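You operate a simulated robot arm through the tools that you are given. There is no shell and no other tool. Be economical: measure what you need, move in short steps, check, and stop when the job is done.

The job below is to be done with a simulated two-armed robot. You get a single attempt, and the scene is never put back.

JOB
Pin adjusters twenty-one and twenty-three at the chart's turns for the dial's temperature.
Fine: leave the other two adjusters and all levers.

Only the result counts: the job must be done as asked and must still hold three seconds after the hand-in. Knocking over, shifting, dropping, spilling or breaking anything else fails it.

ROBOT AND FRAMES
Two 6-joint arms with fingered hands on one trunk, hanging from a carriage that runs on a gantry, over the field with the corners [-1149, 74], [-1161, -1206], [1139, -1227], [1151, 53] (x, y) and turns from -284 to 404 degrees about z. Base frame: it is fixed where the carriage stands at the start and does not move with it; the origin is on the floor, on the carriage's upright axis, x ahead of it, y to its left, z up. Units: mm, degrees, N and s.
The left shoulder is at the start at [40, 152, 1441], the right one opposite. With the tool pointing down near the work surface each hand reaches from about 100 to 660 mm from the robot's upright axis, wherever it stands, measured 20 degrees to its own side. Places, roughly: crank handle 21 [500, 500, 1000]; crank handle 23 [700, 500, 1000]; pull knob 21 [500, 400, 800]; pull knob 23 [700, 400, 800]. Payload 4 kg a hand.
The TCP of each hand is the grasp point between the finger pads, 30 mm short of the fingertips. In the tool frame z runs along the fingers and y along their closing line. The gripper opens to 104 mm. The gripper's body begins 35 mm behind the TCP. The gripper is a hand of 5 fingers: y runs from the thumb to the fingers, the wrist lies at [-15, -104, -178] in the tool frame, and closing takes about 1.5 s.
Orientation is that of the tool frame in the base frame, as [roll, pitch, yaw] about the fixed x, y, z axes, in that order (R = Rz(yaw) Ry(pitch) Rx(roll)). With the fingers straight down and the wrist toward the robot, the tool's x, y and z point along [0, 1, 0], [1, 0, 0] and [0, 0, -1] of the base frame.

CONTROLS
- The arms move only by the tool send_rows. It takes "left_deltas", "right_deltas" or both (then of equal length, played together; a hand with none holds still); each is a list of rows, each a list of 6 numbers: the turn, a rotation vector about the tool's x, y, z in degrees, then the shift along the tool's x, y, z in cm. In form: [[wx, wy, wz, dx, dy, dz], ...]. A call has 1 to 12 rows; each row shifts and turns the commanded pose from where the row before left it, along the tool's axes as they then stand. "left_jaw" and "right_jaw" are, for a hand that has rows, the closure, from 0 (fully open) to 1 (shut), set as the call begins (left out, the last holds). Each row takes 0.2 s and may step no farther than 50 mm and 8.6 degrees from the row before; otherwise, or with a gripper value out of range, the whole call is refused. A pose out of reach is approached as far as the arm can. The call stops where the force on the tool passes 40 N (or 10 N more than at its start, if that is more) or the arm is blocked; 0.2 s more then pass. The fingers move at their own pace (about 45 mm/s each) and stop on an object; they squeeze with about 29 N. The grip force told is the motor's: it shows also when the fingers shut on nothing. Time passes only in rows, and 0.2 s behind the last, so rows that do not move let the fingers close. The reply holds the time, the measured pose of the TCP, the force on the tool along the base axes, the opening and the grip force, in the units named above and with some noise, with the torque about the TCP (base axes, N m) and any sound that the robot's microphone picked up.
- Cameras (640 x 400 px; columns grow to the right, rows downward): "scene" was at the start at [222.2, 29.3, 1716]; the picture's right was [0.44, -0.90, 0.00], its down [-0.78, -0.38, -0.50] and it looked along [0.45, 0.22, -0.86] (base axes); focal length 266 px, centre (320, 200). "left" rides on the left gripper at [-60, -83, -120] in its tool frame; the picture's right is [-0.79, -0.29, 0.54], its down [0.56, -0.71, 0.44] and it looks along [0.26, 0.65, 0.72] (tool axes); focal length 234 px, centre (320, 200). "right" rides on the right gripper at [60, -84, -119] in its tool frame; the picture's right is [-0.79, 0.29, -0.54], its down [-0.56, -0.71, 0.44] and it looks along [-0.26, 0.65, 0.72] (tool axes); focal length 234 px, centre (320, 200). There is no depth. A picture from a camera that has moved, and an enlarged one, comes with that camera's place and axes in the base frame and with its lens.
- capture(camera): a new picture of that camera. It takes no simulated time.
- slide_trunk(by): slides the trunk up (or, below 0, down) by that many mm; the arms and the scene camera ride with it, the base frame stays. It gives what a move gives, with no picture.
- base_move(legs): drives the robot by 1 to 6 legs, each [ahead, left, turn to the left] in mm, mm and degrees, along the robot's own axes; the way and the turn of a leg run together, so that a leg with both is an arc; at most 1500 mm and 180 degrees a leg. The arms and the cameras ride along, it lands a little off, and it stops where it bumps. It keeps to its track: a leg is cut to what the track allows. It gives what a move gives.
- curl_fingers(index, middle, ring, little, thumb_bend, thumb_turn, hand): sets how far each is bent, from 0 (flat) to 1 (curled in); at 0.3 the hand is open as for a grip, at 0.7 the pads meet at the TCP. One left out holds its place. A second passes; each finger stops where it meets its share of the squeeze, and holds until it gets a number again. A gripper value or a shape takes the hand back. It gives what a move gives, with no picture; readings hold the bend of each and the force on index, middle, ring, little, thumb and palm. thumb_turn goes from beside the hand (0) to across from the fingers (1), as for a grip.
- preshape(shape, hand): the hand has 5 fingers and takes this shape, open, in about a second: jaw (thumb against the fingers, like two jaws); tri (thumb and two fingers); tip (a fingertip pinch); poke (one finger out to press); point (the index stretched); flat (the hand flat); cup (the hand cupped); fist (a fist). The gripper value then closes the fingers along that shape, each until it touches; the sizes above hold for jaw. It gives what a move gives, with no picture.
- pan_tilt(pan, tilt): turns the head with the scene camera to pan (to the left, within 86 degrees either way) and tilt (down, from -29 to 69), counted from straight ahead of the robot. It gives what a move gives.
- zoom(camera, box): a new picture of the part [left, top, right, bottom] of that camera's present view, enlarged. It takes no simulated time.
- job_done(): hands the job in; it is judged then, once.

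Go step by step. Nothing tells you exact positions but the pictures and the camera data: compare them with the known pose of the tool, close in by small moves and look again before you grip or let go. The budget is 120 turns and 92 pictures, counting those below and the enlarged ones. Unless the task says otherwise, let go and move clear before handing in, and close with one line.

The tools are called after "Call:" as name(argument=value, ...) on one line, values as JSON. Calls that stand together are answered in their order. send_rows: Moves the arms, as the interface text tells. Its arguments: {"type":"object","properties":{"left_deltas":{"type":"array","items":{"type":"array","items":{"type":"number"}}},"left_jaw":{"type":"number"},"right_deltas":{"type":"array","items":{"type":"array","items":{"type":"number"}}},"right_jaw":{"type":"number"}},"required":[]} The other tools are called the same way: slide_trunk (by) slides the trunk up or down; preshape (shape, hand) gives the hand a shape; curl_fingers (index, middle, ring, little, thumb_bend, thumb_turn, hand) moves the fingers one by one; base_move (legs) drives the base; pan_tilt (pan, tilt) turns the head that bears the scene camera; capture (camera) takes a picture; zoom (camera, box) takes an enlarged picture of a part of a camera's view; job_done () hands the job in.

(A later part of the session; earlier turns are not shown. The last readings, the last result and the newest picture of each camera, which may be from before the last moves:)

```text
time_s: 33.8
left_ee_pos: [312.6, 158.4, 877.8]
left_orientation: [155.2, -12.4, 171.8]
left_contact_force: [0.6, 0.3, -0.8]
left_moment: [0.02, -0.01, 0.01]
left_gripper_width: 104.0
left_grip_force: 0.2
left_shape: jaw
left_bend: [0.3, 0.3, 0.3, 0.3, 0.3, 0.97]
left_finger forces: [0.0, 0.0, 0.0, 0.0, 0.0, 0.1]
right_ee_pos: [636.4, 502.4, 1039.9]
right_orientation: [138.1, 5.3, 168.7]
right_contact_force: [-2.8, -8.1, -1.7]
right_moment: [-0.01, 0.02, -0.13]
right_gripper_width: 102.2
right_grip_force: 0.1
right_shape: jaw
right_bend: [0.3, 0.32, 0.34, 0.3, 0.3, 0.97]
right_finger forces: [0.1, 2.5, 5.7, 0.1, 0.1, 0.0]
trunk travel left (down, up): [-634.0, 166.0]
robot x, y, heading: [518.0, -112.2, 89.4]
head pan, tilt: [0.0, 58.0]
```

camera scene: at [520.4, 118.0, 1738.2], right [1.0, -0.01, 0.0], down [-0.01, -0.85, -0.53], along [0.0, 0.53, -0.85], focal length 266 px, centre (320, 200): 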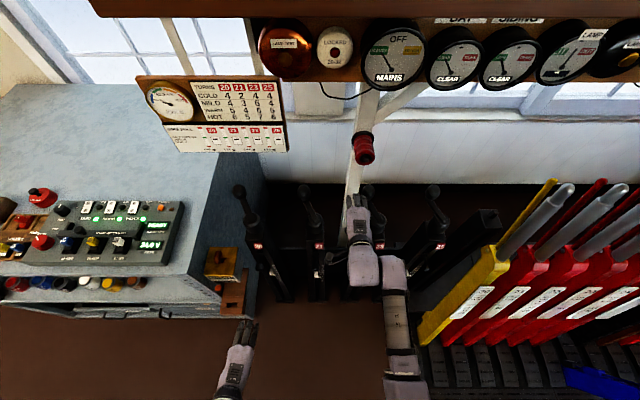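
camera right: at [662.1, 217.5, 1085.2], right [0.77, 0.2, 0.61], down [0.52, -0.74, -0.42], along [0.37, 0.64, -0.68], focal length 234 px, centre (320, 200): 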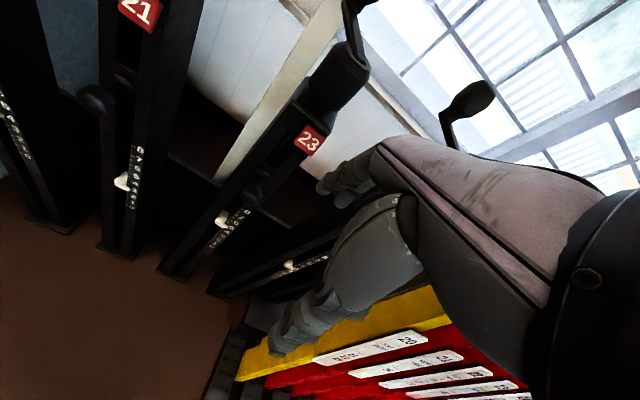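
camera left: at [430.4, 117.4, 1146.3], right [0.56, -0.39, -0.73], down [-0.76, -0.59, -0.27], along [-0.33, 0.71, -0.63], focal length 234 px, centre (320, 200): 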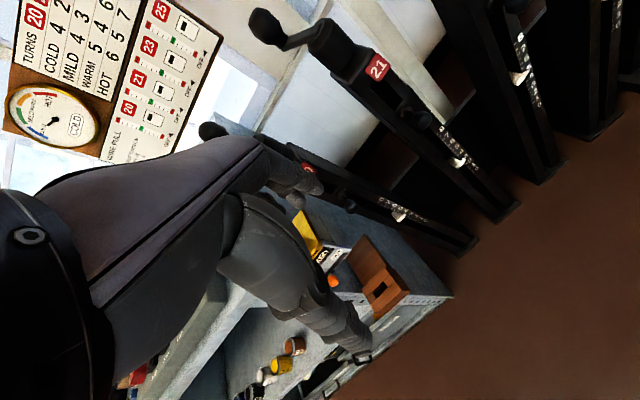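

The right fingers brushed crank 23's ball lightly; I back off away from it, and bring the left hand toward pull knob 21 to test it.

Call:
send_rows(right_deltas=[[0, 0, 0, 0.5, -2.5, -2.2], [0, 0, 0, 2, -2.5, -2.2], [0, 0, 0, 2, -1, -1]], left_deltas=[[0, 0, 0, -4, 0, 0], [0, 0, 0, -4, 0, 0], [0, 0, 0, -4, 0, 0]])

```text
time_s: 34.4
left_ee_pos: [321.4, 138.9, 849.7]
left_orientation: [157.2, -21.0, 164.1]
left_contact_force: [0.1, 0.7, 1.2]
left_moment: [0.01, -0.04, 0.01]
left_gripper_width: 103.8
left_grip_force: 0.1
left_shape: jaw
left_bend: [0.3, 0.3, 0.3, 0.3, 0.3, 0.97]
left_finger forces: [0.0, 0.0, 0.0, 0.0, 0.0, 0.0]
left hand out of reach, approached as far as the arm can: row 3
right_ee_pos: [655.6, 450.4, 1026.9]
right_orientation: [135.7, 12.9, 168.9]
right_contact_force: [0.1, 1.5, 0.0]
right_moment: [-0.04, -0.02, -0.03]
right_gripper_width: 103.8
right_grip_force: 0.1
right_shape: jaw
right_bend: [0.3, 0.3, 0.3, 0.3, 0.3, 0.97]
right_finger forces: [0.0, 0.0, 0.0, 0.0, 0.0, 0.1]
right hand out of reach, approached as far as the arm can: row 3
trunk travel left (down, up): [-634.0, 166.0]
robot x, y, heading: [518.4, -110.5, 89.8]
head pan, tilt: [0.0, 58.0]
stopped in row 3 (left hand): the arm was blocked; the commanded pose is now the measured one
```

Call:
send_rows(left_deltas=[[0, 0, 0, 1.15, 3.8, 2.1], [0, 0, 0, 1.15, 3.8, 2.1], [0, 0, 0, 1.15, 3.8, 2.1], [0, 0, 0, 1.15, 3.8, 2.1], [-1.05, -2.9, -5.85, 0, 0, 0], [-1.05, -2.9, -5.85, 0, 0, 0], [-1.05, -2.9, -5.85, 0, 0, 0], [-1.05, -2.9, -5.85, 0, 0, 0]])

```text
time_s: 36.2
left_ee_pos: [324.2, 317.7, 850.7]
left_orientation: [151.0, -4.8, 175.6]
left_contact_force: [1.1, 0.0, 0.6]
left_moment: [-0.01, 0.02, 0.02]
left_gripper_width: 103.6
left_grip_force: 0.0
left_shape: jaw
left_bend: [0.3, 0.3, 0.3, 0.3, 0.3, 0.97]
left_finger forces: [0.1, 0.2, 0.1, 0.0, 0.0, 0.1]
left hand out of reach, approached as far as the arm can: row 7, 8
right_ee_pos: [655.4, 449.8, 1027.6]
right_orientation: [135.6, 12.9, 168.7]
right_contact_force: [-0.6, -0.2, -0.8]
right_moment: [-0.01, 0.02, -0.01]
right_gripper_width: 103.7
right_grip_force: 0.0
right_shape: jaw
right_bend: [0.3, 0.3, 0.3, 0.3, 0.3, 0.97]
right_finger forces: [0.1, 0.0, 0.0, 0.1, 0.0, 0.0]
trunk travel left (down, up): [-634.0, 166.0]
robot x, y, heading: [518.0, -107.1, 89.7]
head pan, tilt: [0.0, 58.0]
```

Call:
send_rows(left_deltas=[[0, 0, 0, -4, 0, 0], [0, 0, 0, -4, 0, 0], [0, 0, 0, -4, 0, 0], [0, 0, 0, -4, 0, 0]])

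Call:
capture(camera="left")

Call:
capture(camera="scene")

```text
time_s: 37.3
left_ee_pos: [353.7, 310.3, 834.6]
left_orientation: [150.5, -14.6, 172.1]
left_contact_force: [0.2, -1.3, 0.9]
left_moment: [0.01, 0.0, 0.0]
left_gripper_width: 104.1
left_grip_force: 0.1
left_shape: jaw
left_bend: [0.3, 0.3, 0.3, 0.3, 0.3, 0.97]
left_finger forces: [0.0, 0.0, 0.0, 0.0, 0.1, 0.1]
left hand out of reach, approached as far as the arm can: row 2, 3, 4
right_ee_pos: [655.2, 449.6, 1028.6]
right_orientation: [135.6, 12.9, 169.0]
right_contact_force: [-0.2, 0.4, -0.6]
right_moment: [0.0, 0.01, 0.02]
right_gripper_width: 104.0
right_grip_force: 0.1
right_shape: jaw
right_bend: [0.3, 0.3, 0.3, 0.3, 0.3, 0.97]
right_finger forces: [0.0, 0.0, 0.0, 0.1, 0.0, 0.0]
trunk travel left (down, up): [-634.0, 166.0]
robot x, y, heading: [518.2, -110.7, 89.8]
head pan, tilt: [0.0, 58.0]
stopped in row 4 (left hand): the arm was blocked; the commanded pose is now the measured one
```

```text
64 pictures are left
camera left: at [407.8, 171.7, 881.3], right [0.61, -0.07, -0.79], down [-0.77, -0.3, -0.56], along [-0.2, 0.95, -0.23], focal length 234 px, centre (320, 200)
```

left: 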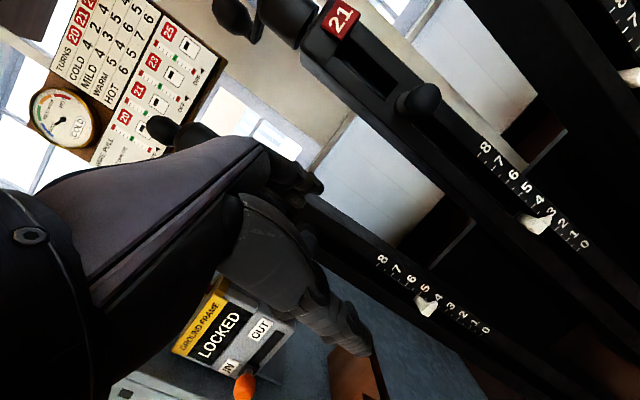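

```text
63 pictures are left
camera scene: at [520.2, 117.7, 1738.1], right [1.0, -0.01, 0.0], down [-0.01, -0.85, -0.53], along [0.0, 0.53, -0.85], focal length 266 px, centre (320, 200)
```

scene: 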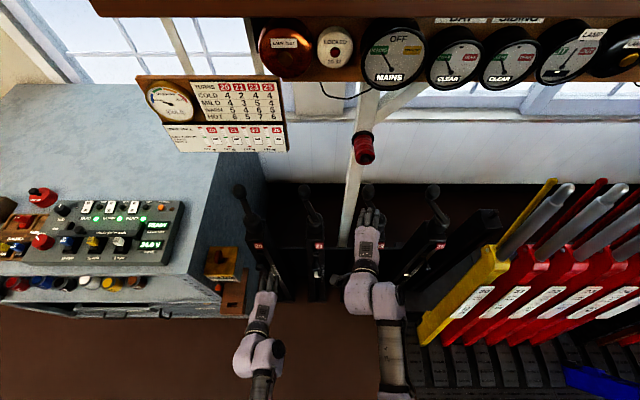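

The arms do better with fingers near vertical and far out, as in the start pose, so I'll restore the right hand to fingers-down and shift it inward.

Call:
send_rows(right_deltas=[[7.1, 2.7, -0.9, 0, 0, 0], [7.1, 2.7, -0.9, 0, 0, 0], [7.1, 2.7, -0.9, 0, 0, 0], [7.1, 2.7, -0.9, 0, 0, 0], [7.1, 2.7, -0.9, 0, 0, 0], [7.1, 2.7, -0.9, 0, 0, 0], [0, 0, 0, 3, 0, 0], [0, 0, 0, 3, 0, 0], [0, 0, 0, 3, 0, 0]])

```text
time_s: 38.2
left_ee_pos: [353.2, 309.1, 835.3]
left_orientation: [150.8, -14.6, 172.0]
left_contact_force: [0.4, 0.5, 1.3]
left_moment: [0.0, 0.02, 0.01]
left_gripper_width: 103.9
left_grip_force: 0.1
left_shape: jaw
left_bend: [0.3, 0.3, 0.3, 0.3, 0.3, 0.97]
left_finger forces: [0.0, 0.0, 0.0, 0.0, 0.0, 0.0]
right_ee_pos: [658.8, 479.4, 993.5]
right_orientation: [158.2, 5.3, 174.3]
right_contact_force: [-4.4, -19.9, 24.5]
right_moment: [2.1, -0.97, -0.37]
right_gripper_width: 101.1
right_grip_force: 0.1
right_shape: jaw
right_bend: [0.3, 0.34, 0.24, 0.3, 0.3, 0.97]
right_finger forces: [0.0, 11.2, 24.7, 0.0, 0.0, 0.1]
right hand out of reach, approached as far as the arm can: row 2, 3, 4
trunk travel left (down, up): [-634.0, 166.0]
robot x, y, heading: [516.6, -114.8, 89.6]
head pan, tilt: [0.0, 58.0]
stopped in row 4 (right hand): the force on the tool passed its limit at 76 N (the readings are from after the stop); the commanded pose is now the measured one
```

The hand came forward into crank 23's boss; I back straight off.

Call:
send_rows(right_deltas=[[0, 0, 0, 0, -2.0, -2.97], [0, 0, 0, 0, -3, -1.2], [0, 0, 0, 0, -3, -1.2]])

Call:
zoom(camera="scene", box=[210, 150, 490, 350])

```text
time_s: 39.0
left_ee_pos: [355.6, 311.3, 834.6]
left_orientation: [150.6, -14.6, 172.1]
left_contact_force: [-0.6, 0.4, -0.2]
left_moment: [0.02, 0.0, 0.01]
left_gripper_width: 104.0
left_grip_force: 0.1
left_shape: jaw
left_bend: [0.3, 0.3, 0.3, 0.3, 0.3, 0.97]
left_finger forces: [0.0, 0.0, 0.0, 0.1, 0.0, 0.1]
right_ee_pos: [660.5, 403.3, 974.9]
right_orientation: [158.3, 5.4, 173.4]
right_contact_force: [-0.8, 1.1, 14.6]
right_moment: [1.04, -0.56, 0.15]
right_gripper_width: 103.8
right_grip_force: 0.0
right_shape: jaw
right_bend: [0.3, 0.3, 0.13, 0.3, 0.3, 0.97]
right_finger forces: [0.0, 0.1, 13.9, 0.0, 0.0, 0.0]
right hand out of reach, approached as far as the arm can: row 1, 2, 3
trunk travel left (down, up): [-634.0, 166.0]
robot x, y, heading: [517.3, -113.0, 89.7]
head pan, tilt: [0.0, 58.0]
```

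```text
2.00 times, centred on (350, 250) of scene
camera zoom: at [520.4, 117.5, 1738.3], right [1.0, -0.01, 0.0], down [-0.01, -0.85, -0.53], along [0.0, 0.53, -0.85], focal length 531 px, centre (260, 100)
```

zoom: 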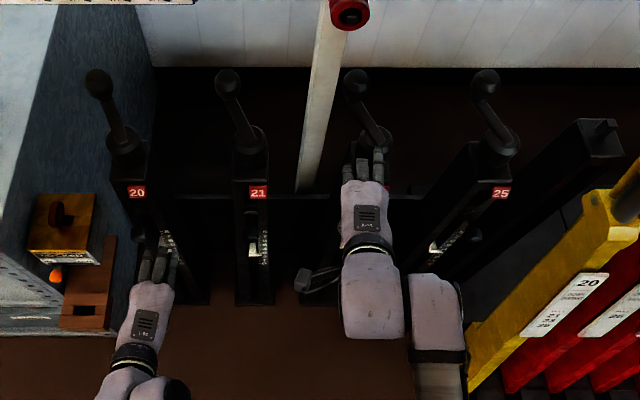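

Call:
slide_trunk(by=60)

Call:
base_move(legs=[[-80, 0, 0]])

Call:
zoom(camera="scene", box=[210, 110, 490, 310])

```text
time_s: 40.0
left_ee_pos: [354.3, 311.1, 895.6]
left_orientation: [150.5, -14.6, 172.1]
left_contact_force: [0.6, 0.2, 1.1]
left_moment: [0.0, 0.04, 0.02]
left_gripper_width: 104.3
left_grip_force: 0.1
left_shape: jaw
left_bend: [0.3, 0.3, 0.3, 0.3, 0.3, 0.97]
left_finger forces: [0.0, 0.0, 0.1, 0.0, 0.0, 0.0]
right_ee_pos: [660.8, 403.7, 1032.6]
right_orientation: [158.5, 5.4, 173.3]
right_contact_force: [0.1, -0.4, -1.2]
right_moment: [0.01, 0.01, 0.0]
right_gripper_width: 103.8
right_grip_force: 0.2
right_shape: jaw
right_bend: [0.3, 0.3, 0.3, 0.3, 0.3, 0.97]
right_finger forces: [0.0, 0.1, 0.0, 0.1, 0.1, 0.0]
trunk travel left (down, up): [-694.0, 106.0]
robot x, y, heading: [516.1, -112.7, 89.8]
head pan, tilt: [0.0, 58.0]
```

```text
time_s: 41.1
left_ee_pos: [354.4, 231.2, 895.8]
left_orientation: [150.5, -14.5, 171.9]
left_contact_force: [-0.2, -0.8, -1.2]
left_moment: [0.01, 0.03, -0.01]
left_gripper_width: 104.1
left_grip_force: 0.1
left_shape: jaw
left_bend: [0.3, 0.3, 0.3, 0.3, 0.3, 0.97]
left_finger forces: [0.0, 0.0, 0.0, 0.0, 0.1, 0.0]
right_ee_pos: [660.6, 321.4, 1033.2]
right_orientation: [158.5, 5.3, 173.4]
right_contact_force: [-0.4, -0.8, 0.5]
right_moment: [0.02, -0.03, -0.01]
right_gripper_width: 103.8
right_grip_force: 0.0
right_shape: jaw
right_bend: [0.3, 0.3, 0.3, 0.3, 0.3, 0.97]
right_finger forces: [0.0, 0.0, 0.1, 0.1, 0.1, 0.1]
trunk travel left (down, up): [-694.0, 106.0]
robot x, y, heading: [516.3, -190.4, 89.5]
head pan, tilt: [0.0, 58.0]
```

```text
2.00 times, centred on (350, 210) of scene
camera zoom: at [519.7, 36.8, 1798.0], right [1.0, -0.01, 0.0], down [-0.01, -0.85, -0.53], along [0.0, 0.53, -0.85], focal length 531 px, centre (260, 180)
```

zoom: 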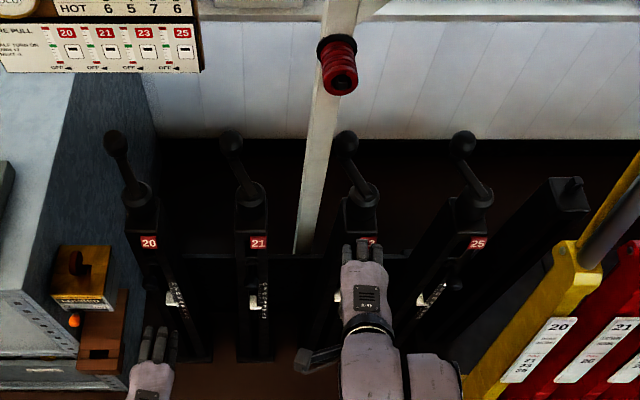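

Call:
send_rows(left_deltas=[[0, 0, 0, 0.5, 2.9, 1.6], [0, 0, 0, 0.5, 2.9, 1.6], [0, 0, 0, 0.5, 2.9, 1.6], [0, 0, 0, 0.3, 2, 1.1], [4.8, -3.5, -3, -1, 0, 0], [4.8, -3.5, -3, -1, 0, 0], [4.8, -3.5, -3, -1, 0, 0], [0, 0, 0, -4, 0, 0], [0, 0, 0, -4, 0, 0], [0, 0, 0, -3, 0, 0]], right_deltas=[[0, 0, 0, 0, 2, 0.8], [0, 0, 0, 0, 2, 0.8], [7.2, 1.7, -2.2, 0, 1, 0], [7.2, 1.7, -2.2, 0, 1, 0], [7.2, 1.7, -2.2, 0, 1, 0], [0, 0, 0, 3, 1, 0], [0, 0, 0, 3, 1, 0], [0, 0, 0, 3, 0, 0], [0, 0, 0, 3, 0, 0], [0, 0, 0, 2, 0, 0]])

```text
time_s: 42.8
left_ee_pos: [376.6, 235.5, 882.8]
left_orientation: [150.5, -14.0, 172.1]
left_contact_force: [0.4, 0.1, -0.1]
left_moment: [0.03, -0.01, 0.02]
left_gripper_width: 103.8
left_grip_force: 0.1
left_shape: jaw
left_bend: [0.3, 0.3, 0.3, 0.3, 0.3, 0.97]
left_finger forces: [0.0, 0.0, 0.0, 0.0, 0.0, 0.0]
left hand out of reach, approached as far as the arm can: row 1, 2, 3, 4, 5, 6, 7
right_ee_pos: [542.7, 445.4, 988.7]
right_orientation: [-179.4, 3.2, -179.9]
right_contact_force: [17.5, -6.2, 3.5]
right_moment: [0.03, -0.27, -0.79]
right_gripper_width: 102.9
right_grip_force: 0.0
right_shape: jaw
right_bend: [0.39, 0.3, 0.3, 0.3, 0.3, 0.97]
right_finger forces: [17.9, 0.1, 0.1, 0.0, 0.0, 0.0]
right hand out of reach, approached as far as the arm can: row 3, 4, 5
trunk travel left (down, up): [-694.0, 106.0]
robot x, y, heading: [517.1, -190.7, 89.0]
head pan, tilt: [0.0, 58.0]
stopped in row 8 (right hand): the force on the tool passed its limit at 46 N (the readings are from after the stop); the commanded pose is now the measured one
```

Call:
send_rows(left_deltas=[[7, 0, 0, 0, 0, 0], [7, 0, 0, 0, 0, 0], [7, 0, 0, 0, 0, 0], [7, 0, 0, 0, 0, 0]], right_deltas=[[0, 0, 0, -1.5, -1, 0], [0, 0, 0, -2, -2, 0], [0, 0, 0, 0, 0, 0], [0, 0, 0, 0, 0, 0]])

Call:
capture(camera="scene")

```text
time_s: 43.8
left_ee_pos: [343.2, 227.8, 875.0]
left_orientation: [174.2, -13.8, 168.6]
left_contact_force: [-0.5, 0.3, 0.0]
left_moment: [0.01, -0.01, 0.02]
left_gripper_width: 103.6
left_grip_force: 0.1
left_shape: jaw
left_bend: [0.3, 0.3, 0.3, 0.3, 0.3, 0.97]
left_finger forces: [0.1, 0.1, 0.0, 0.0, 0.1, 0.1]
left hand out of reach, approached as far as the arm can: row 1, 2, 3
right_ee_pos: [567.1, 417.9, 990.7]
right_orientation: [-179.4, 2.8, 179.9]
right_contact_force: [0.6, -0.1, -0.8]
right_moment: [-0.01, 0.05, -0.02]
right_gripper_width: 104.1
right_grip_force: 0.0
right_shape: jaw
right_bend: [0.3, 0.3, 0.3, 0.3, 0.3, 0.97]
right_finger forces: [0.0, 0.1, 0.0, 0.0, 0.0, 0.0]
right hand out of reach, approached as far as the arm can: row 2
trunk travel left (down, up): [-694.0, 106.0]
robot x, y, heading: [520.4, -191.2, 89.2]
head pan, tilt: [0.0, 58.0]
```

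```text
60 pictures are left
camera scene: at [520.7, 37.0, 1798.2], right [1.0, -0.01, 0.0], down [-0.01, -0.85, -0.53], along [0.01, 0.53, -0.85], focal length 266 px, centre (320, 200)
```

scene: 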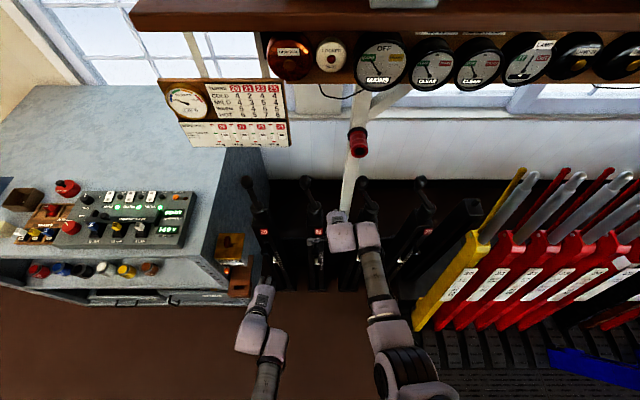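

Call:
send_rows(left_deltas=[[1.5, -4.6, -3.6, 0, 1, 1], [1.5, -4.6, -3.6, 0, 1, 1], [1.5, -4.6, -3.6, 0, 1, 1], [0, 0, 0, 0, 4, 0], [0, 0, 0, 0, 4, 0]])

```text
time_s: 45.0
left_ee_pos: [367.0, 351.2, 858.9]
left_orientation: [176.7, 2.9, 178.6]
left_contact_force: [0.4, 0.0, 1.1]
left_moment: [0.03, -0.02, -0.01]
left_gripper_width: 104.0
left_grip_force: 0.0
left_shape: jaw
left_bend: [0.3, 0.3, 0.3, 0.3, 0.3, 0.97]
left_finger forces: [0.1, 0.0, 0.1, 0.0, 0.0, 0.0]
right_ee_pos: [567.5, 418.5, 990.7]
right_orientation: [-179.6, 2.8, 179.8]
right_contact_force: [0.5, -0.1, 0.1]
right_moment: [0.0, -0.04, 0.01]
right_gripper_width: 104.0
right_grip_force: 0.2
right_shape: jaw
right_bend: [0.3, 0.3, 0.3, 0.3, 0.3, 0.97]
right_finger forces: [0.1, 0.0, 0.1, 0.0, 0.1, 0.0]
trunk travel left (down, up): [-694.0, 106.0]
robot x, y, heading: [515.9, -189.9, 89.2]
head pan, tilt: [0.0, 58.0]
```

Call:
send_rows(left_deltas=[[0, 0, 0, -4, 0, 0], [0, 0, 0, -4, 0, 0], [0, 0, 0, -4, 0, 0]])

Call:
capture(camera="left")

```text
time_s: 46.0
left_ee_pos: [427.2, 353.2, 857.3]
left_orientation: [176.5, -1.2, -180.0]
left_contact_force: [0.4, 0.3, 0.1]
left_moment: [-0.03, -0.02, -0.02]
left_gripper_width: 103.9
left_grip_force: 0.1
left_shape: jaw
left_bend: [0.3, 0.3, 0.3, 0.3, 0.3, 0.97]
left_finger forces: [0.1, 0.1, 0.0, 0.0, 0.0, 0.0]
right_ee_pos: [566.9, 418.4, 990.6]
right_orientation: [-179.5, 2.7, 179.8]
right_contact_force: [0.7, -0.2, 0.1]
right_moment: [0.01, 0.02, 0.02]
right_gripper_width: 103.7
right_grip_force: 0.0
right_shape: jaw
right_bend: [0.3, 0.3, 0.3, 0.3, 0.3, 0.97]
right_finger forces: [0.0, 0.0, 0.0, 0.1, 0.1, 0.1]
trunk travel left (down, up): [-694.0, 106.0]
robot x, y, heading: [516.7, -192.7, 89.4]
head pan, tilt: [0.0, 58.0]
stopped in row 3 (left hand): the arm was blocked; the commanded pose is now the measured one
```

```text
59 pictures are left
camera left: at [488.0, 262.1, 970.4], right [0.78, -0.26, -0.57], down [-0.57, -0.68, -0.46], along [-0.27, 0.69, -0.67], focal length 234 px, centre (320, 200)
```

left: 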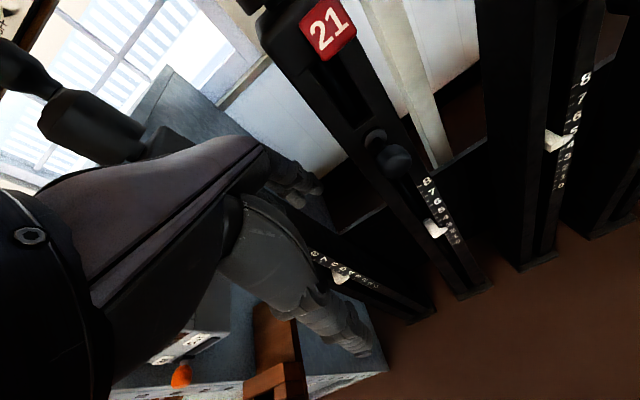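

Call:
send_rows(right_deltas=[[0, 0, 0, 0, -3.5, 2], [0, 0, 0, 0, -3.5, 2], [0, 0, 0, 0, -3.5, 2], [0, 0, 0, 0, -3.5, 2]])

Call:
base_move(legs=[[0, -80, 1]])

```text
time_s: 47.0
left_ee_pos: [428.7, 350.1, 856.2]
left_orientation: [176.8, -1.1, 180.0]
left_contact_force: [0.3, 0.3, 0.0]
left_moment: [0.01, 0.0, 0.0]
left_gripper_width: 103.6
left_grip_force: 0.1
left_shape: jaw
left_bend: [0.3, 0.3, 0.3, 0.3, 0.3, 0.97]
left_finger forces: [0.1, 0.1, 0.1, 0.0, 0.0, 0.1]
right_ee_pos: [574.2, 287.9, 902.9]
right_orientation: [179.9, 3.9, 179.3]
right_contact_force: [-0.9, -0.5, 0.3]
right_moment: [0.01, 0.0, -0.01]
right_gripper_width: 103.9
right_grip_force: 0.1
right_shape: jaw
right_bend: [0.3, 0.3, 0.3, 0.3, 0.3, 0.97]
right_finger forces: [0.0, 0.0, 0.0, 0.0, 0.1, 0.0]
right hand out of reach, approached as far as the arm can: row 2, 3
trunk travel left (down, up): [-694.0, 106.0]
robot x, y, heading: [517.7, -194.2, 89.7]
head pan, tilt: [0.0, 58.0]
```

```text
time_s: 48.0
left_ee_pos: [498.6, 350.5, 855.7]
left_orientation: [176.7, -1.1, -179.2]
left_contact_force: [-0.2, -0.4, 0.0]
left_moment: [-0.02, 0.01, -0.01]
left_gripper_width: 104.0
left_grip_force: 0.1
left_shape: jaw
left_bend: [0.3, 0.3, 0.3, 0.3, 0.3, 0.97]
left_finger forces: [0.0, 0.0, 0.0, 0.0, 0.0, 0.1]
right_ee_pos: [645.4, 285.5, 899.4]
right_orientation: [-179.6, 4.0, -179.8]
right_contact_force: [0.1, 0.5, -0.3]
right_moment: [0.02, 0.03, 0.02]
right_gripper_width: 103.9
right_grip_force: 0.1
right_shape: jaw
right_bend: [0.3, 0.3, 0.3, 0.3, 0.3, 0.97]
right_finger forces: [0.0, 0.0, 0.0, 0.0, 0.0, 0.0]
trunk travel left (down, up): [-694.0, 106.0]
robot x, y, heading: [594.5, -190.0, 90.5]
head pan, tilt: [0.0, 58.0]
```

Left hand now sits before knob 21, but the knob stands only ~30 mm off the post face, so I'd like the jaw to close sideways. I'll try yawing the left hand by 90° here.

Call:
send_rows(left_deltas=[[0, 0, 8, 0, -0.5, 0], [0, 0, 8, 0, -0.5, 0], [0, 0, 8, 0, -0.5, 0], [0, 0, 8, 0, -0.5, 0], [0, 0, 8, 0, 0, 0], [0, 0, 8, 0, 0, 0], [0, 0, 8, 0, 0, 0], [0, 0, 8, 0, 0, 0], [0, 0, 8, 0, 0, 0], [0, 0, 8, 0, 0, 0], [0, 0, 8, 0, 0, 0]])

```text
time_s: 50.4
left_ee_pos: [486.2, 314.8, 869.8]
left_orientation: [-179.0, -3.2, 92.7]
left_contact_force: [-0.1, 0.4, 0.9]
left_moment: [-0.05, 0.01, 0.0]
left_gripper_width: 104.0
left_grip_force: 0.0
left_shape: jaw
left_bend: [0.3, 0.3, 0.3, 0.3, 0.3, 0.97]
left_finger forces: [0.0, 0.0, 0.0, 0.0, 0.1, 0.0]
left hand out of reach, approached as far as the arm can: row 9, 10, 11
right_ee_pos: [647.1, 286.1, 898.4]
right_orientation: [-179.7, 4.1, -179.9]
right_contact_force: [1.0, 0.3, 1.2]
right_moment: [-0.03, 0.03, 0.0]
right_gripper_width: 103.8
right_grip_force: 0.0
right_shape: jaw
right_bend: [0.3, 0.3, 0.3, 0.3, 0.3, 0.97]
right_finger forces: [0.0, 0.1, 0.0, 0.0, 0.0, 0.0]
trunk travel left (down, up): [-694.0, 106.0]
robot x, y, heading: [596.1, -196.1, 90.2]
head pan, tilt: [0.0, 58.0]
```

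Call:
send_rows(left_deltas=[[0, 8, 0, 0, 0, 0], [0, 8, 0, 0, 0, 0], [0, 8, 0, 0, 0, 0], [0, 8, 0, 0, 0, 0], [0, 8, 0, 0, 0, 0], [0, 8, 0, 0, 0, 0], [0, 8, 0, 0, 0, 0], [0, 8, 0, 0, 0, 0], [0, 8, 0, 0, 0, 0]])

Call:
capture(camera="left")

Call:
capture(camera="scene")

```text
time_s: 52.4
left_ee_pos: [483.9, 334.3, 960.0]
left_orientation: [-175.1, -74.1, 88.2]
left_contact_force: [0.8, -0.3, 0.7]
left_moment: [0.02, -0.02, 0.0]
left_gripper_width: 103.8
left_grip_force: 0.2
left_shape: jaw
left_bend: [0.3, 0.3, 0.3, 0.3, 0.3, 0.97]
left_finger forces: [0.0, 0.0, 0.0, 0.1, 0.0, 0.1]
left hand out of reach, approached as far as the arm can: row 1, 2, 3, 4, 5, 7, 8, 9
right_ee_pos: [647.2, 286.1, 898.1]
right_orientation: [-179.6, 4.1, -179.9]
right_contact_force: [0.0, 0.1, -0.6]
right_moment: [0.01, 0.01, 0.0]
right_gripper_width: 103.9
right_grip_force: 0.0
right_shape: jaw
right_bend: [0.3, 0.3, 0.3, 0.3, 0.3, 0.97]
right_finger forces: [0.1, 0.0, 0.1, 0.0, 0.0, 0.1]
trunk travel left (down, up): [-694.0, 106.0]
robot x, y, heading: [593.6, -194.0, 90.6]
head pan, tilt: [0.0, 58.0]
```

```text
58 pictures are left
camera left: at [406.0, 199.3, 936.3], right [-0.33, 0.29, -0.9], down [-0.72, 0.53, 0.44], along [0.61, 0.79, 0.04], focal length 234 px, centre (320, 200)
```

left: 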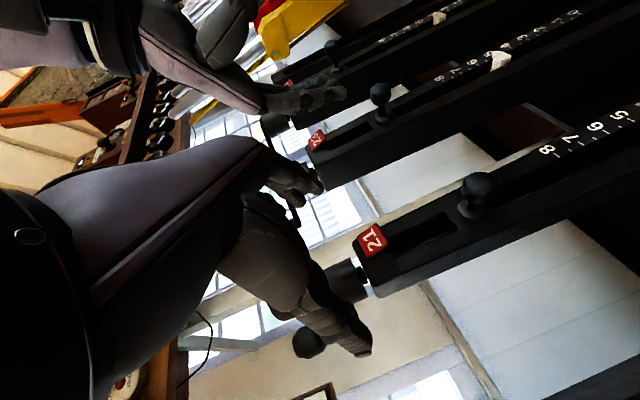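

```text
57 pictures are left
camera scene: at [595.5, 36.8, 1798.1], right [1.0, 0.01, 0.0], down [0.0, -0.85, -0.53], along [0.0, 0.53, -0.85], focal length 266 px, centre (320, 200)
```

scene: 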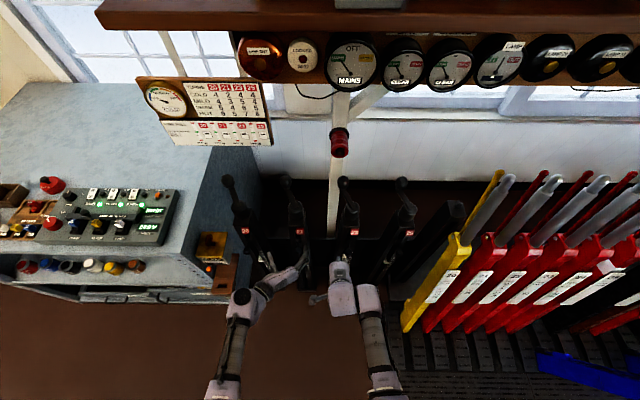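

The sideways pose works well: left hand now points at the post. I'll lower the trunk and bring it in front of knob 21.

Call:
slide_trunk(by=-100)

Call:
send_rows(left_deltas=[[0, 0, 0, -2.6, 1.1, 1.2], [0, 0, 0, -2.6, 1.1, 1.2]])

Call:
capture(camera="left")

```text
time_s: 53.8
left_ee_pos: [485.6, 336.4, 858.7]
left_orientation: [-175.2, -74.1, 88.2]
left_contact_force: [0.5, 0.6, -0.6]
left_moment: [-0.02, 0.02, -0.03]
left_gripper_width: 103.5
left_grip_force: 0.0
left_shape: jaw
left_bend: [0.3, 0.3, 0.3, 0.3, 0.3, 0.97]
left_finger forces: [0.0, 0.0, 0.0, 0.1, 0.1, 0.0]
right_ee_pos: [647.2, 285.7, 799.3]
right_orientation: [-179.7, 4.1, -179.9]
right_contact_force: [-0.2, 0.6, 0.0]
right_moment: [0.01, 0.02, 0.01]
right_gripper_width: 103.8
right_grip_force: 0.1
right_shape: jaw
right_bend: [0.3, 0.3, 0.3, 0.3, 0.3, 0.97]
right_finger forces: [0.0, 0.0, 0.1, 0.0, 0.0, 0.0]
trunk travel left (down, up): [-594.0, 206.0]
robot x, y, heading: [596.0, -190.0, 90.0]
head pan, tilt: [0.0, 58.0]
```

```text
time_s: 54.4
left_ee_pos: [500.7, 339.0, 855.9]
left_orientation: [-175.4, -73.6, 88.6]
left_contact_force: [0.0, 0.3, -0.2]
left_moment: [0.0, 0.0, -0.02]
left_gripper_width: 103.9
left_grip_force: 0.0
left_shape: jaw
left_bend: [0.3, 0.3, 0.3, 0.3, 0.3, 0.97]
left_finger forces: [0.0, 0.1, 0.0, 0.1, 0.0, 0.0]
left hand out of reach, approached as far as the arm can: row 1, 2
right_ee_pos: [647.1, 285.3, 799.1]
right_orientation: [-179.7, 4.1, -180.0]
right_contact_force: [-0.1, -0.4, 0.0]
right_moment: [-0.02, -0.01, 0.0]
right_gripper_width: 103.8
right_grip_force: 0.1
right_shape: jaw
right_bend: [0.3, 0.3, 0.3, 0.3, 0.3, 0.97]
right_finger forces: [0.0, 0.0, 0.1, 0.0, 0.1, 0.0]
trunk travel left (down, up): [-594.0, 206.0]
robot x, y, heading: [596.2, -194.8, 90.3]
head pan, tilt: [0.0, 58.0]
```

```text
56 pictures are left
camera left: at [422.3, 203.9, 834.2], right [-0.33, 0.28, -0.9], down [-0.72, 0.54, 0.43], along [0.61, 0.79, 0.03], focal length 234 px, centre (320, 200)
```

left: 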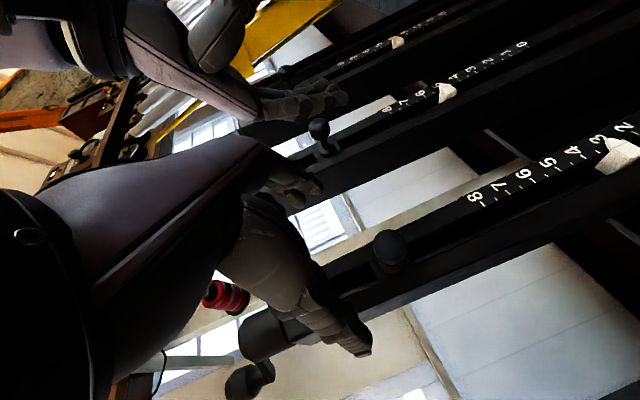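

Call:
slide_trunk(by=-59)

Call:
base_move(legs=[[40, -4, 0]])

Call:
capture(camera="left")

Call:
zoom(camera="scene", box=[210, 150, 410, 310])

```text
time_s: 55.3
left_ee_pos: [499.5, 339.0, 797.4]
left_orientation: [-174.8, -73.6, 88.1]
left_contact_force: [-1.2, 0.5, 0.6]
left_moment: [-0.02, 0.01, 0.02]
left_gripper_width: 104.0
left_grip_force: 0.0
left_shape: jaw
left_bend: [0.3, 0.3, 0.3, 0.3, 0.3, 0.97]
left_finger forces: [0.1, 0.0, 0.0, 0.0, 0.0, 0.1]
right_ee_pos: [648.4, 285.6, 740.9]
right_orientation: [-179.7, 4.1, -179.8]
right_contact_force: [0.6, -0.1, 0.3]
right_moment: [0.02, 0.01, 0.0]
right_gripper_width: 103.7
right_grip_force: 0.0
right_shape: jaw
right_bend: [0.3, 0.3, 0.3, 0.3, 0.3, 0.97]
right_finger forces: [0.1, 0.0, 0.1, 0.0, 0.0, 0.0]
trunk travel left (down, up): [-535.0, 265.0]
robot x, y, heading: [592.1, -187.4, 90.2]
head pan, tilt: [0.0, 58.0]
```

```text
time_s: 56.2
left_ee_pos: [505.7, 381.3, 797.4]
left_orientation: [-174.9, -73.6, 88.1]
left_contact_force: [0.7, 0.4, 0.4]
left_moment: [0.0, 0.04, -0.02]
left_gripper_width: 103.8
left_grip_force: 0.0
left_shape: jaw
left_bend: [0.3, 0.3, 0.3, 0.3, 0.3, 0.97]
left_finger forces: [0.1, 0.0, 0.0, 0.0, 0.1, 0.0]
right_ee_pos: [650.2, 325.9, 740.5]
right_orientation: [-179.7, 4.1, -179.9]
right_contact_force: [0.6, 0.1, -0.1]
right_moment: [0.02, -0.01, -0.01]
right_gripper_width: 103.8
right_grip_force: 0.1
right_shape: jaw
right_bend: [0.3, 0.3, 0.3, 0.3, 0.3, 0.97]
right_finger forces: [0.0, 0.1, 0.0, 0.1, 0.1, 0.1]
trunk travel left (down, up): [-535.0, 265.0]
robot x, y, heading: [598.1, -152.1, 90.5]
head pan, tilt: [0.0, 58.0]
```

```text
55 pictures are left
camera left: at [425.4, 245.0, 775.9], right [-0.33, 0.28, -0.9], down [-0.72, 0.54, 0.43], along [0.61, 0.79, 0.03], focal length 234 px, centre (320, 200)
```

left: 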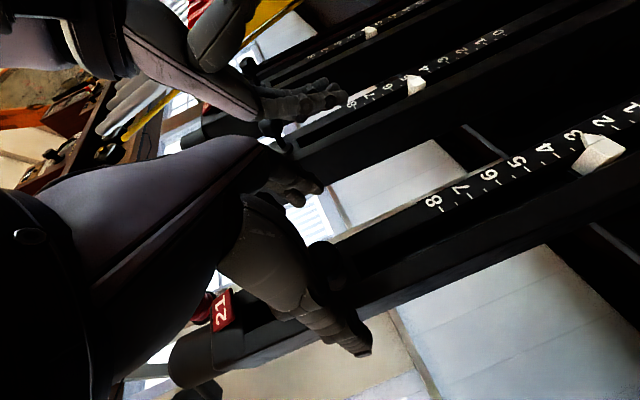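

```text
2.50 times, centred on (310, 230) of scene
camera zoom: at [599.2, 76.9, 1639.4], right [1.0, 0.01, 0.0], down [0.0, -0.85, -0.53], along [0.0, 0.53, -0.85], focal length 664 px, centre (345, 125)
```

zoom: 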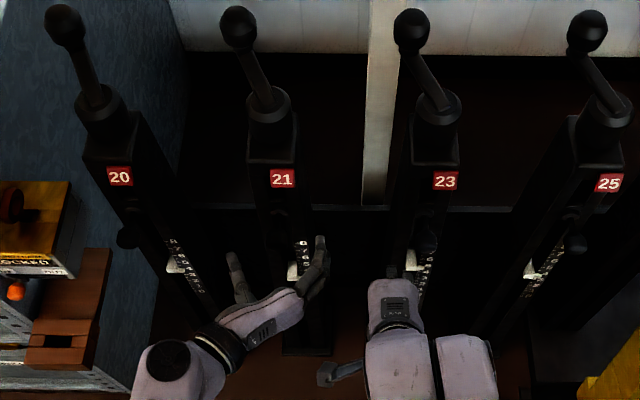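

Call:
base_move(legs=[[31, 0, 0]])

Call:
zoom(camera="scene", box=[230, 140, 350, 260])

```text
time_s: 57.1
left_ee_pos: [504.5, 411.7, 797.9]
left_orientation: [-174.7, -73.7, 87.9]
left_contact_force: [-0.2, -0.5, 0.4]
left_moment: [-0.04, 0.0, 0.01]
left_gripper_width: 103.8
left_grip_force: 0.0
left_shape: jaw
left_bend: [0.3, 0.3, 0.3, 0.3, 0.3, 0.97]
left_finger forces: [0.0, 0.1, 0.0, 0.0, 0.1, 0.1]
right_ee_pos: [650.4, 356.2, 739.9]
right_orientation: [-179.7, 4.2, -179.9]
right_contact_force: [0.4, 0.4, -0.6]
right_moment: [-0.04, 0.03, 0.06]
right_gripper_width: 103.8
right_grip_force: 0.0
right_shape: jaw
right_bend: [0.3, 0.3, 0.3, 0.3, 0.3, 0.97]
right_finger forces: [0.0, 0.0, 0.1, 0.0, 0.1, 0.0]
trunk travel left (down, up): [-535.0, 265.0]
robot x, y, heading: [596.9, -120.9, 90.4]
head pan, tilt: [0.0, 58.0]
```

```text
3.33 times, centred on (290, 200) of scene
camera zoom: at [599.1, 107.3, 1639.4], right [1.0, 0.01, 0.0], down [0.0, -0.85, -0.53], along [0.0, 0.53, -0.85], focal length 886 px, centre (420, 200)
```

zoom: 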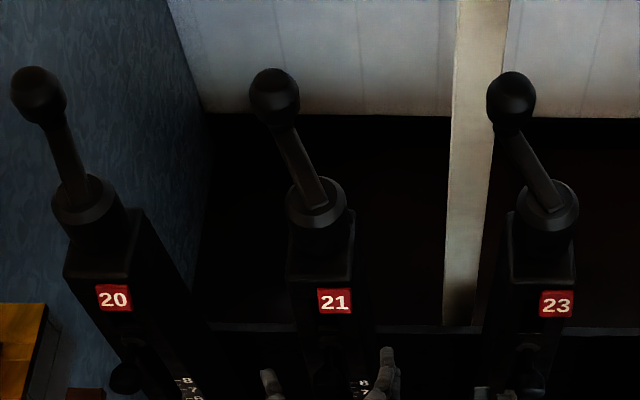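

Thumb and fingers straddle the knob; close the left hand on it.

Call:
send_rows(left_deltas=[[0, 0, 0, 0, 0, 0], [0, 0, 0, 0, 0, 0], [0, 0, 0, 0, 0, 0], [0, 0, 0, 0, 0, 0], [0, 0, 0, 0, 0, 0], [0, 0, 0, 0, 0, 0], [0, 0, 0, 0, 0, 0], [0, 0, 0, 0, 0, 0], [0, 0, 0, 0, 0, 0]], left_jaw=1)

Call:
zoom(camera="scene", box=[230, 200, 350, 320])

Call:
capture(camera="left")

```text
time_s: 59.1
left_ee_pos: [503.6, 408.8, 795.7]
left_orientation: [-174.7, -73.5, 88.1]
left_contact_force: [-1.6, 1.9, -8.8]
left_moment: [-0.23, 0.07, -0.02]
left_gripper_width: 17.1
left_grip_force: 29.0
left_shape: jaw
left_bend: [0.72, 0.57, 0.71, 0.71, 0.75, 1.0]
left_finger forces: [13.6, 6.3, 2.8, 0.0, 21.0, 0.1]
right_ee_pos: [649.9, 356.0, 738.8]
right_orientation: [-179.7, 4.2, -179.8]
right_contact_force: [0.1, -0.1, 0.0]
right_moment: [0.01, 0.02, 0.01]
right_gripper_width: 103.8
right_grip_force: 0.2
right_shape: jaw
right_bend: [0.3, 0.3, 0.3, 0.3, 0.3, 0.97]
right_finger forces: [0.0, 0.1, 0.0, 0.0, 0.0, 0.1]
trunk travel left (down, up): [-535.0, 265.0]
robot x, y, heading: [603.1, -119.7, 90.4]
head pan, tilt: [0.0, 58.0]
```

```text
3.33 times, centred on (290, 260) of scene
camera zoom: at [598.9, 106.5, 1639.0], right [1.0, 0.01, 0.0], down [0.0, -0.85, -0.53], along [0.0, 0.53, -0.85], focal length 886 px, centre (420, 0)
```

zoom: 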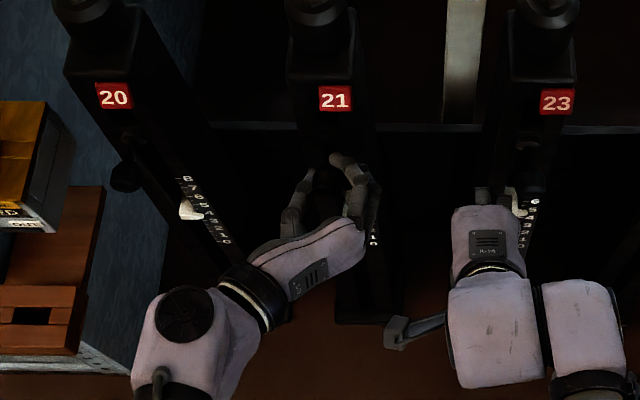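

```text
51 pictures are left
camera left: at [424.6, 273.3, 775.0], right [-0.33, 0.28, -0.9], down [-0.72, 0.54, 0.43], along [0.61, 0.79, 0.03], focal length 234 px, centre (320, 200)
```

left: 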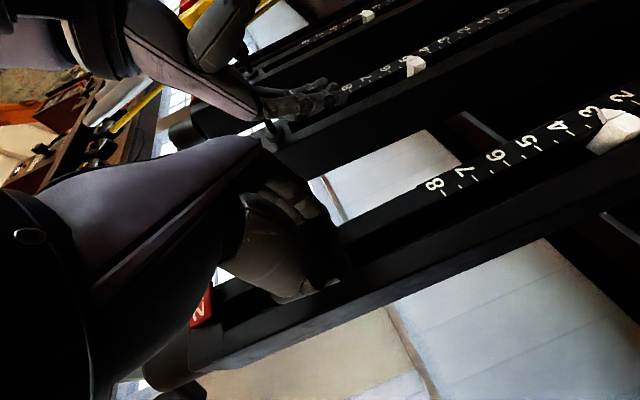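

Call:
send_rows(left_deltas=[[0, 0, 0, -0.2, 0, -0.8], [0, 0, 0, -0.2, 0, -0.8], [0, 0, 0, -0.2, 0, -0.8]])

Call:
zoom(camera="scene", box=[230, 200, 350, 320])

```text
time_s: 59.9
left_ee_pos: [503.0, 386.7, 797.9]
left_orientation: [-174.0, -73.6, 87.4]
left_contact_force: [-4.8, 21.0, -31.4]
left_moment: [-0.51, 0.13, 0.05]
left_gripper_width: 16.6
left_grip_force: 29.3
left_shape: jaw
left_bend: [0.72, 0.57, 0.68, 0.71, 0.75, 0.99]
left_finger forces: [24.2, 9.1, 1.9, 0.1, 23.1, 0.0]
right_ee_pos: [650.1, 357.9, 739.2]
right_orientation: [-179.8, 4.1, -179.9]
right_contact_force: [-0.1, -0.8, 0.0]
right_moment: [0.04, 0.0, 0.01]
right_gripper_width: 103.7
right_grip_force: 0.1
right_shape: jaw
right_bend: [0.3, 0.3, 0.3, 0.3, 0.3, 0.97]
right_finger forces: [0.0, 0.1, 0.0, 0.0, 0.1, 0.0]
trunk travel left (down, up): [-535.0, 265.0]
robot x, y, heading: [594.8, -121.6, 90.4]
head pan, tilt: [0.0, 58.0]
```

```text
3.33 times, centred on (290, 260) of scene
camera zoom: at [598.7, 107.9, 1639.0], right [1.0, 0.01, 0.0], down [0.0, -0.85, -0.53], along [0.0, 0.53, -0.85], focal length 886 px, centre (420, 0)
```

zoom: 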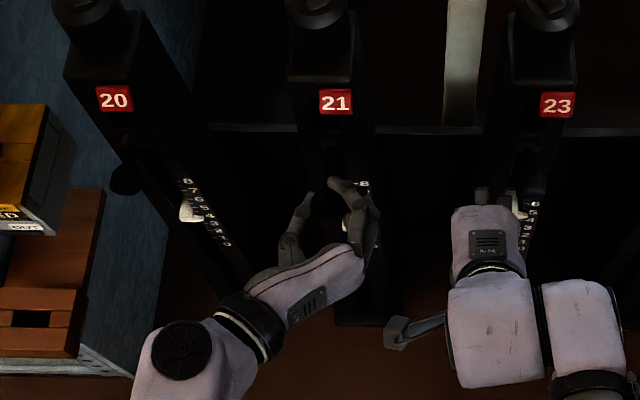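

The pin came out ~22 mm against about 20 N. I release to see whether it stays out.

Call:
send_rows(left_deltas=[[0, 0, 0, 0, 0, 0], [0, 0, 0, 0, 0, 0], [0, 0, 0, 0, 0, 0], [0, 0, 0, 0, 0, 0], [0, 0, 0, 0, 0, 0], [0, 0, 0, 0, 0, 0]], left_jaw=0)

Call:
zoom(camera="scene", box=[230, 200, 350, 320])

Call:
zoom(camera="left", box=[200, 100, 640, 375])

```text
time_s: 61.3
left_ee_pos: [505.0, 385.5, 798.8]
left_orientation: [-174.6, -73.7, 87.8]
left_contact_force: [-0.1, -0.4, -0.8]
left_moment: [0.02, 0.01, -0.01]
left_gripper_width: 103.5
left_grip_force: 0.1
left_shape: jaw
left_bend: [0.3, 0.3, 0.3, 0.3, 0.3, 0.97]
left_finger forces: [0.1, 0.0, 0.1, 0.0, 0.0, 0.1]
right_ee_pos: [651.0, 354.9, 739.3]
right_orientation: [-179.7, 4.2, -180.0]
right_contact_force: [-0.3, -0.1, 0.1]
right_moment: [-0.02, -0.02, -0.01]
right_gripper_width: 103.7
right_grip_force: 0.1
right_shape: jaw
right_bend: [0.3, 0.3, 0.3, 0.3, 0.3, 0.97]
right_finger forces: [0.0, 0.0, 0.1, 0.0, 0.0, 0.1]
trunk travel left (down, up): [-535.0, 265.0]
robot x, y, heading: [598.8, -120.3, 90.3]
head pan, tilt: [0.0, 58.0]
```

```text
3.33 times, centred on (290, 260) of scene
camera zoom: at [599.1, 106.7, 1639.1], right [1.0, 0.01, 0.0], down [0.0, -0.85, -0.53], along [0.0, 0.53, -0.85], focal length 886 px, centre (420, 0)
```

zoom: 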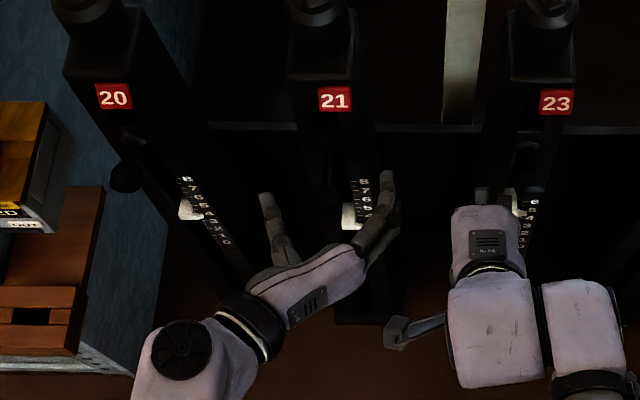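

```text
1.45 times, centred on (420, 238) of left
camera zoom: at [425.9, 249.3, 776.7], right [-0.33, 0.28, -0.9], down [-0.72, 0.54, 0.43], along [0.61, 0.79, 0.03], focal length 341 px, centre (174, 146)
```

zoom: 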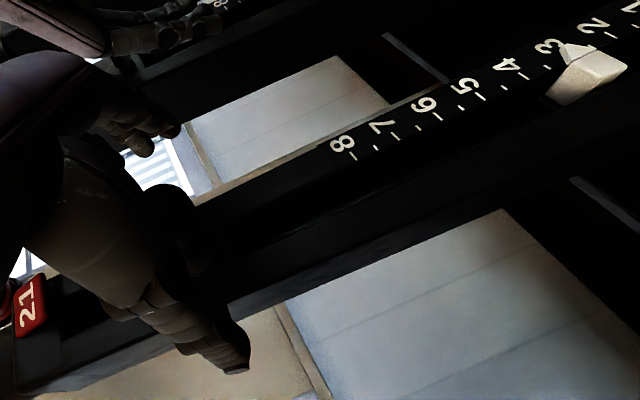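

Call:
zoom(camera="left", box=[280, 200, 380, 300])

Call:
zoom(camera="scene", box=[260, 235, 310, 275])

```text
4.00 times, centred on (330, 250) of left
camera zoom: at [425.9, 249.3, 776.7], right [-0.33, 0.28, -0.9], down [-0.72, 0.54, 0.43], along [0.61, 0.79, 0.03], focal length 937 px, centre (280, 0)
```

zoom: 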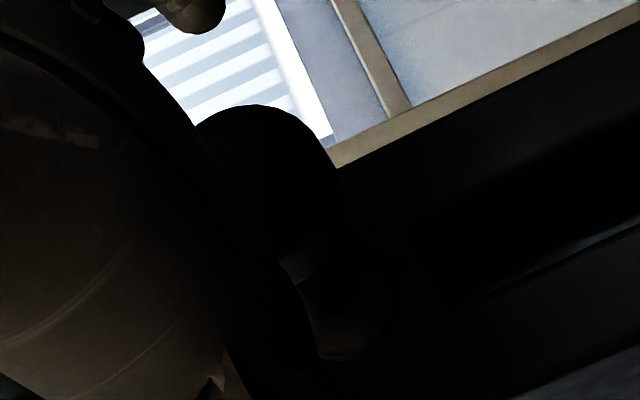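

```text
10.00 times, centred on (285, 255) of scene
camera zoom: at [599.1, 106.7, 1639.1], right [1.0, 0.01, 0.0], down [0.0, -0.85, -0.53], along [0.0, 0.53, -0.85], focal length 2657 px, centre (670, -350)
```

zoom: 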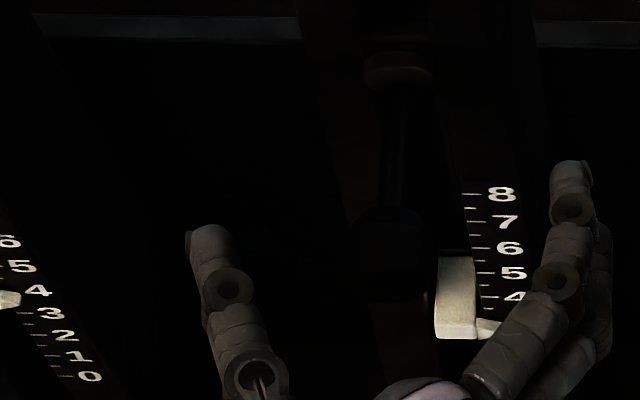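

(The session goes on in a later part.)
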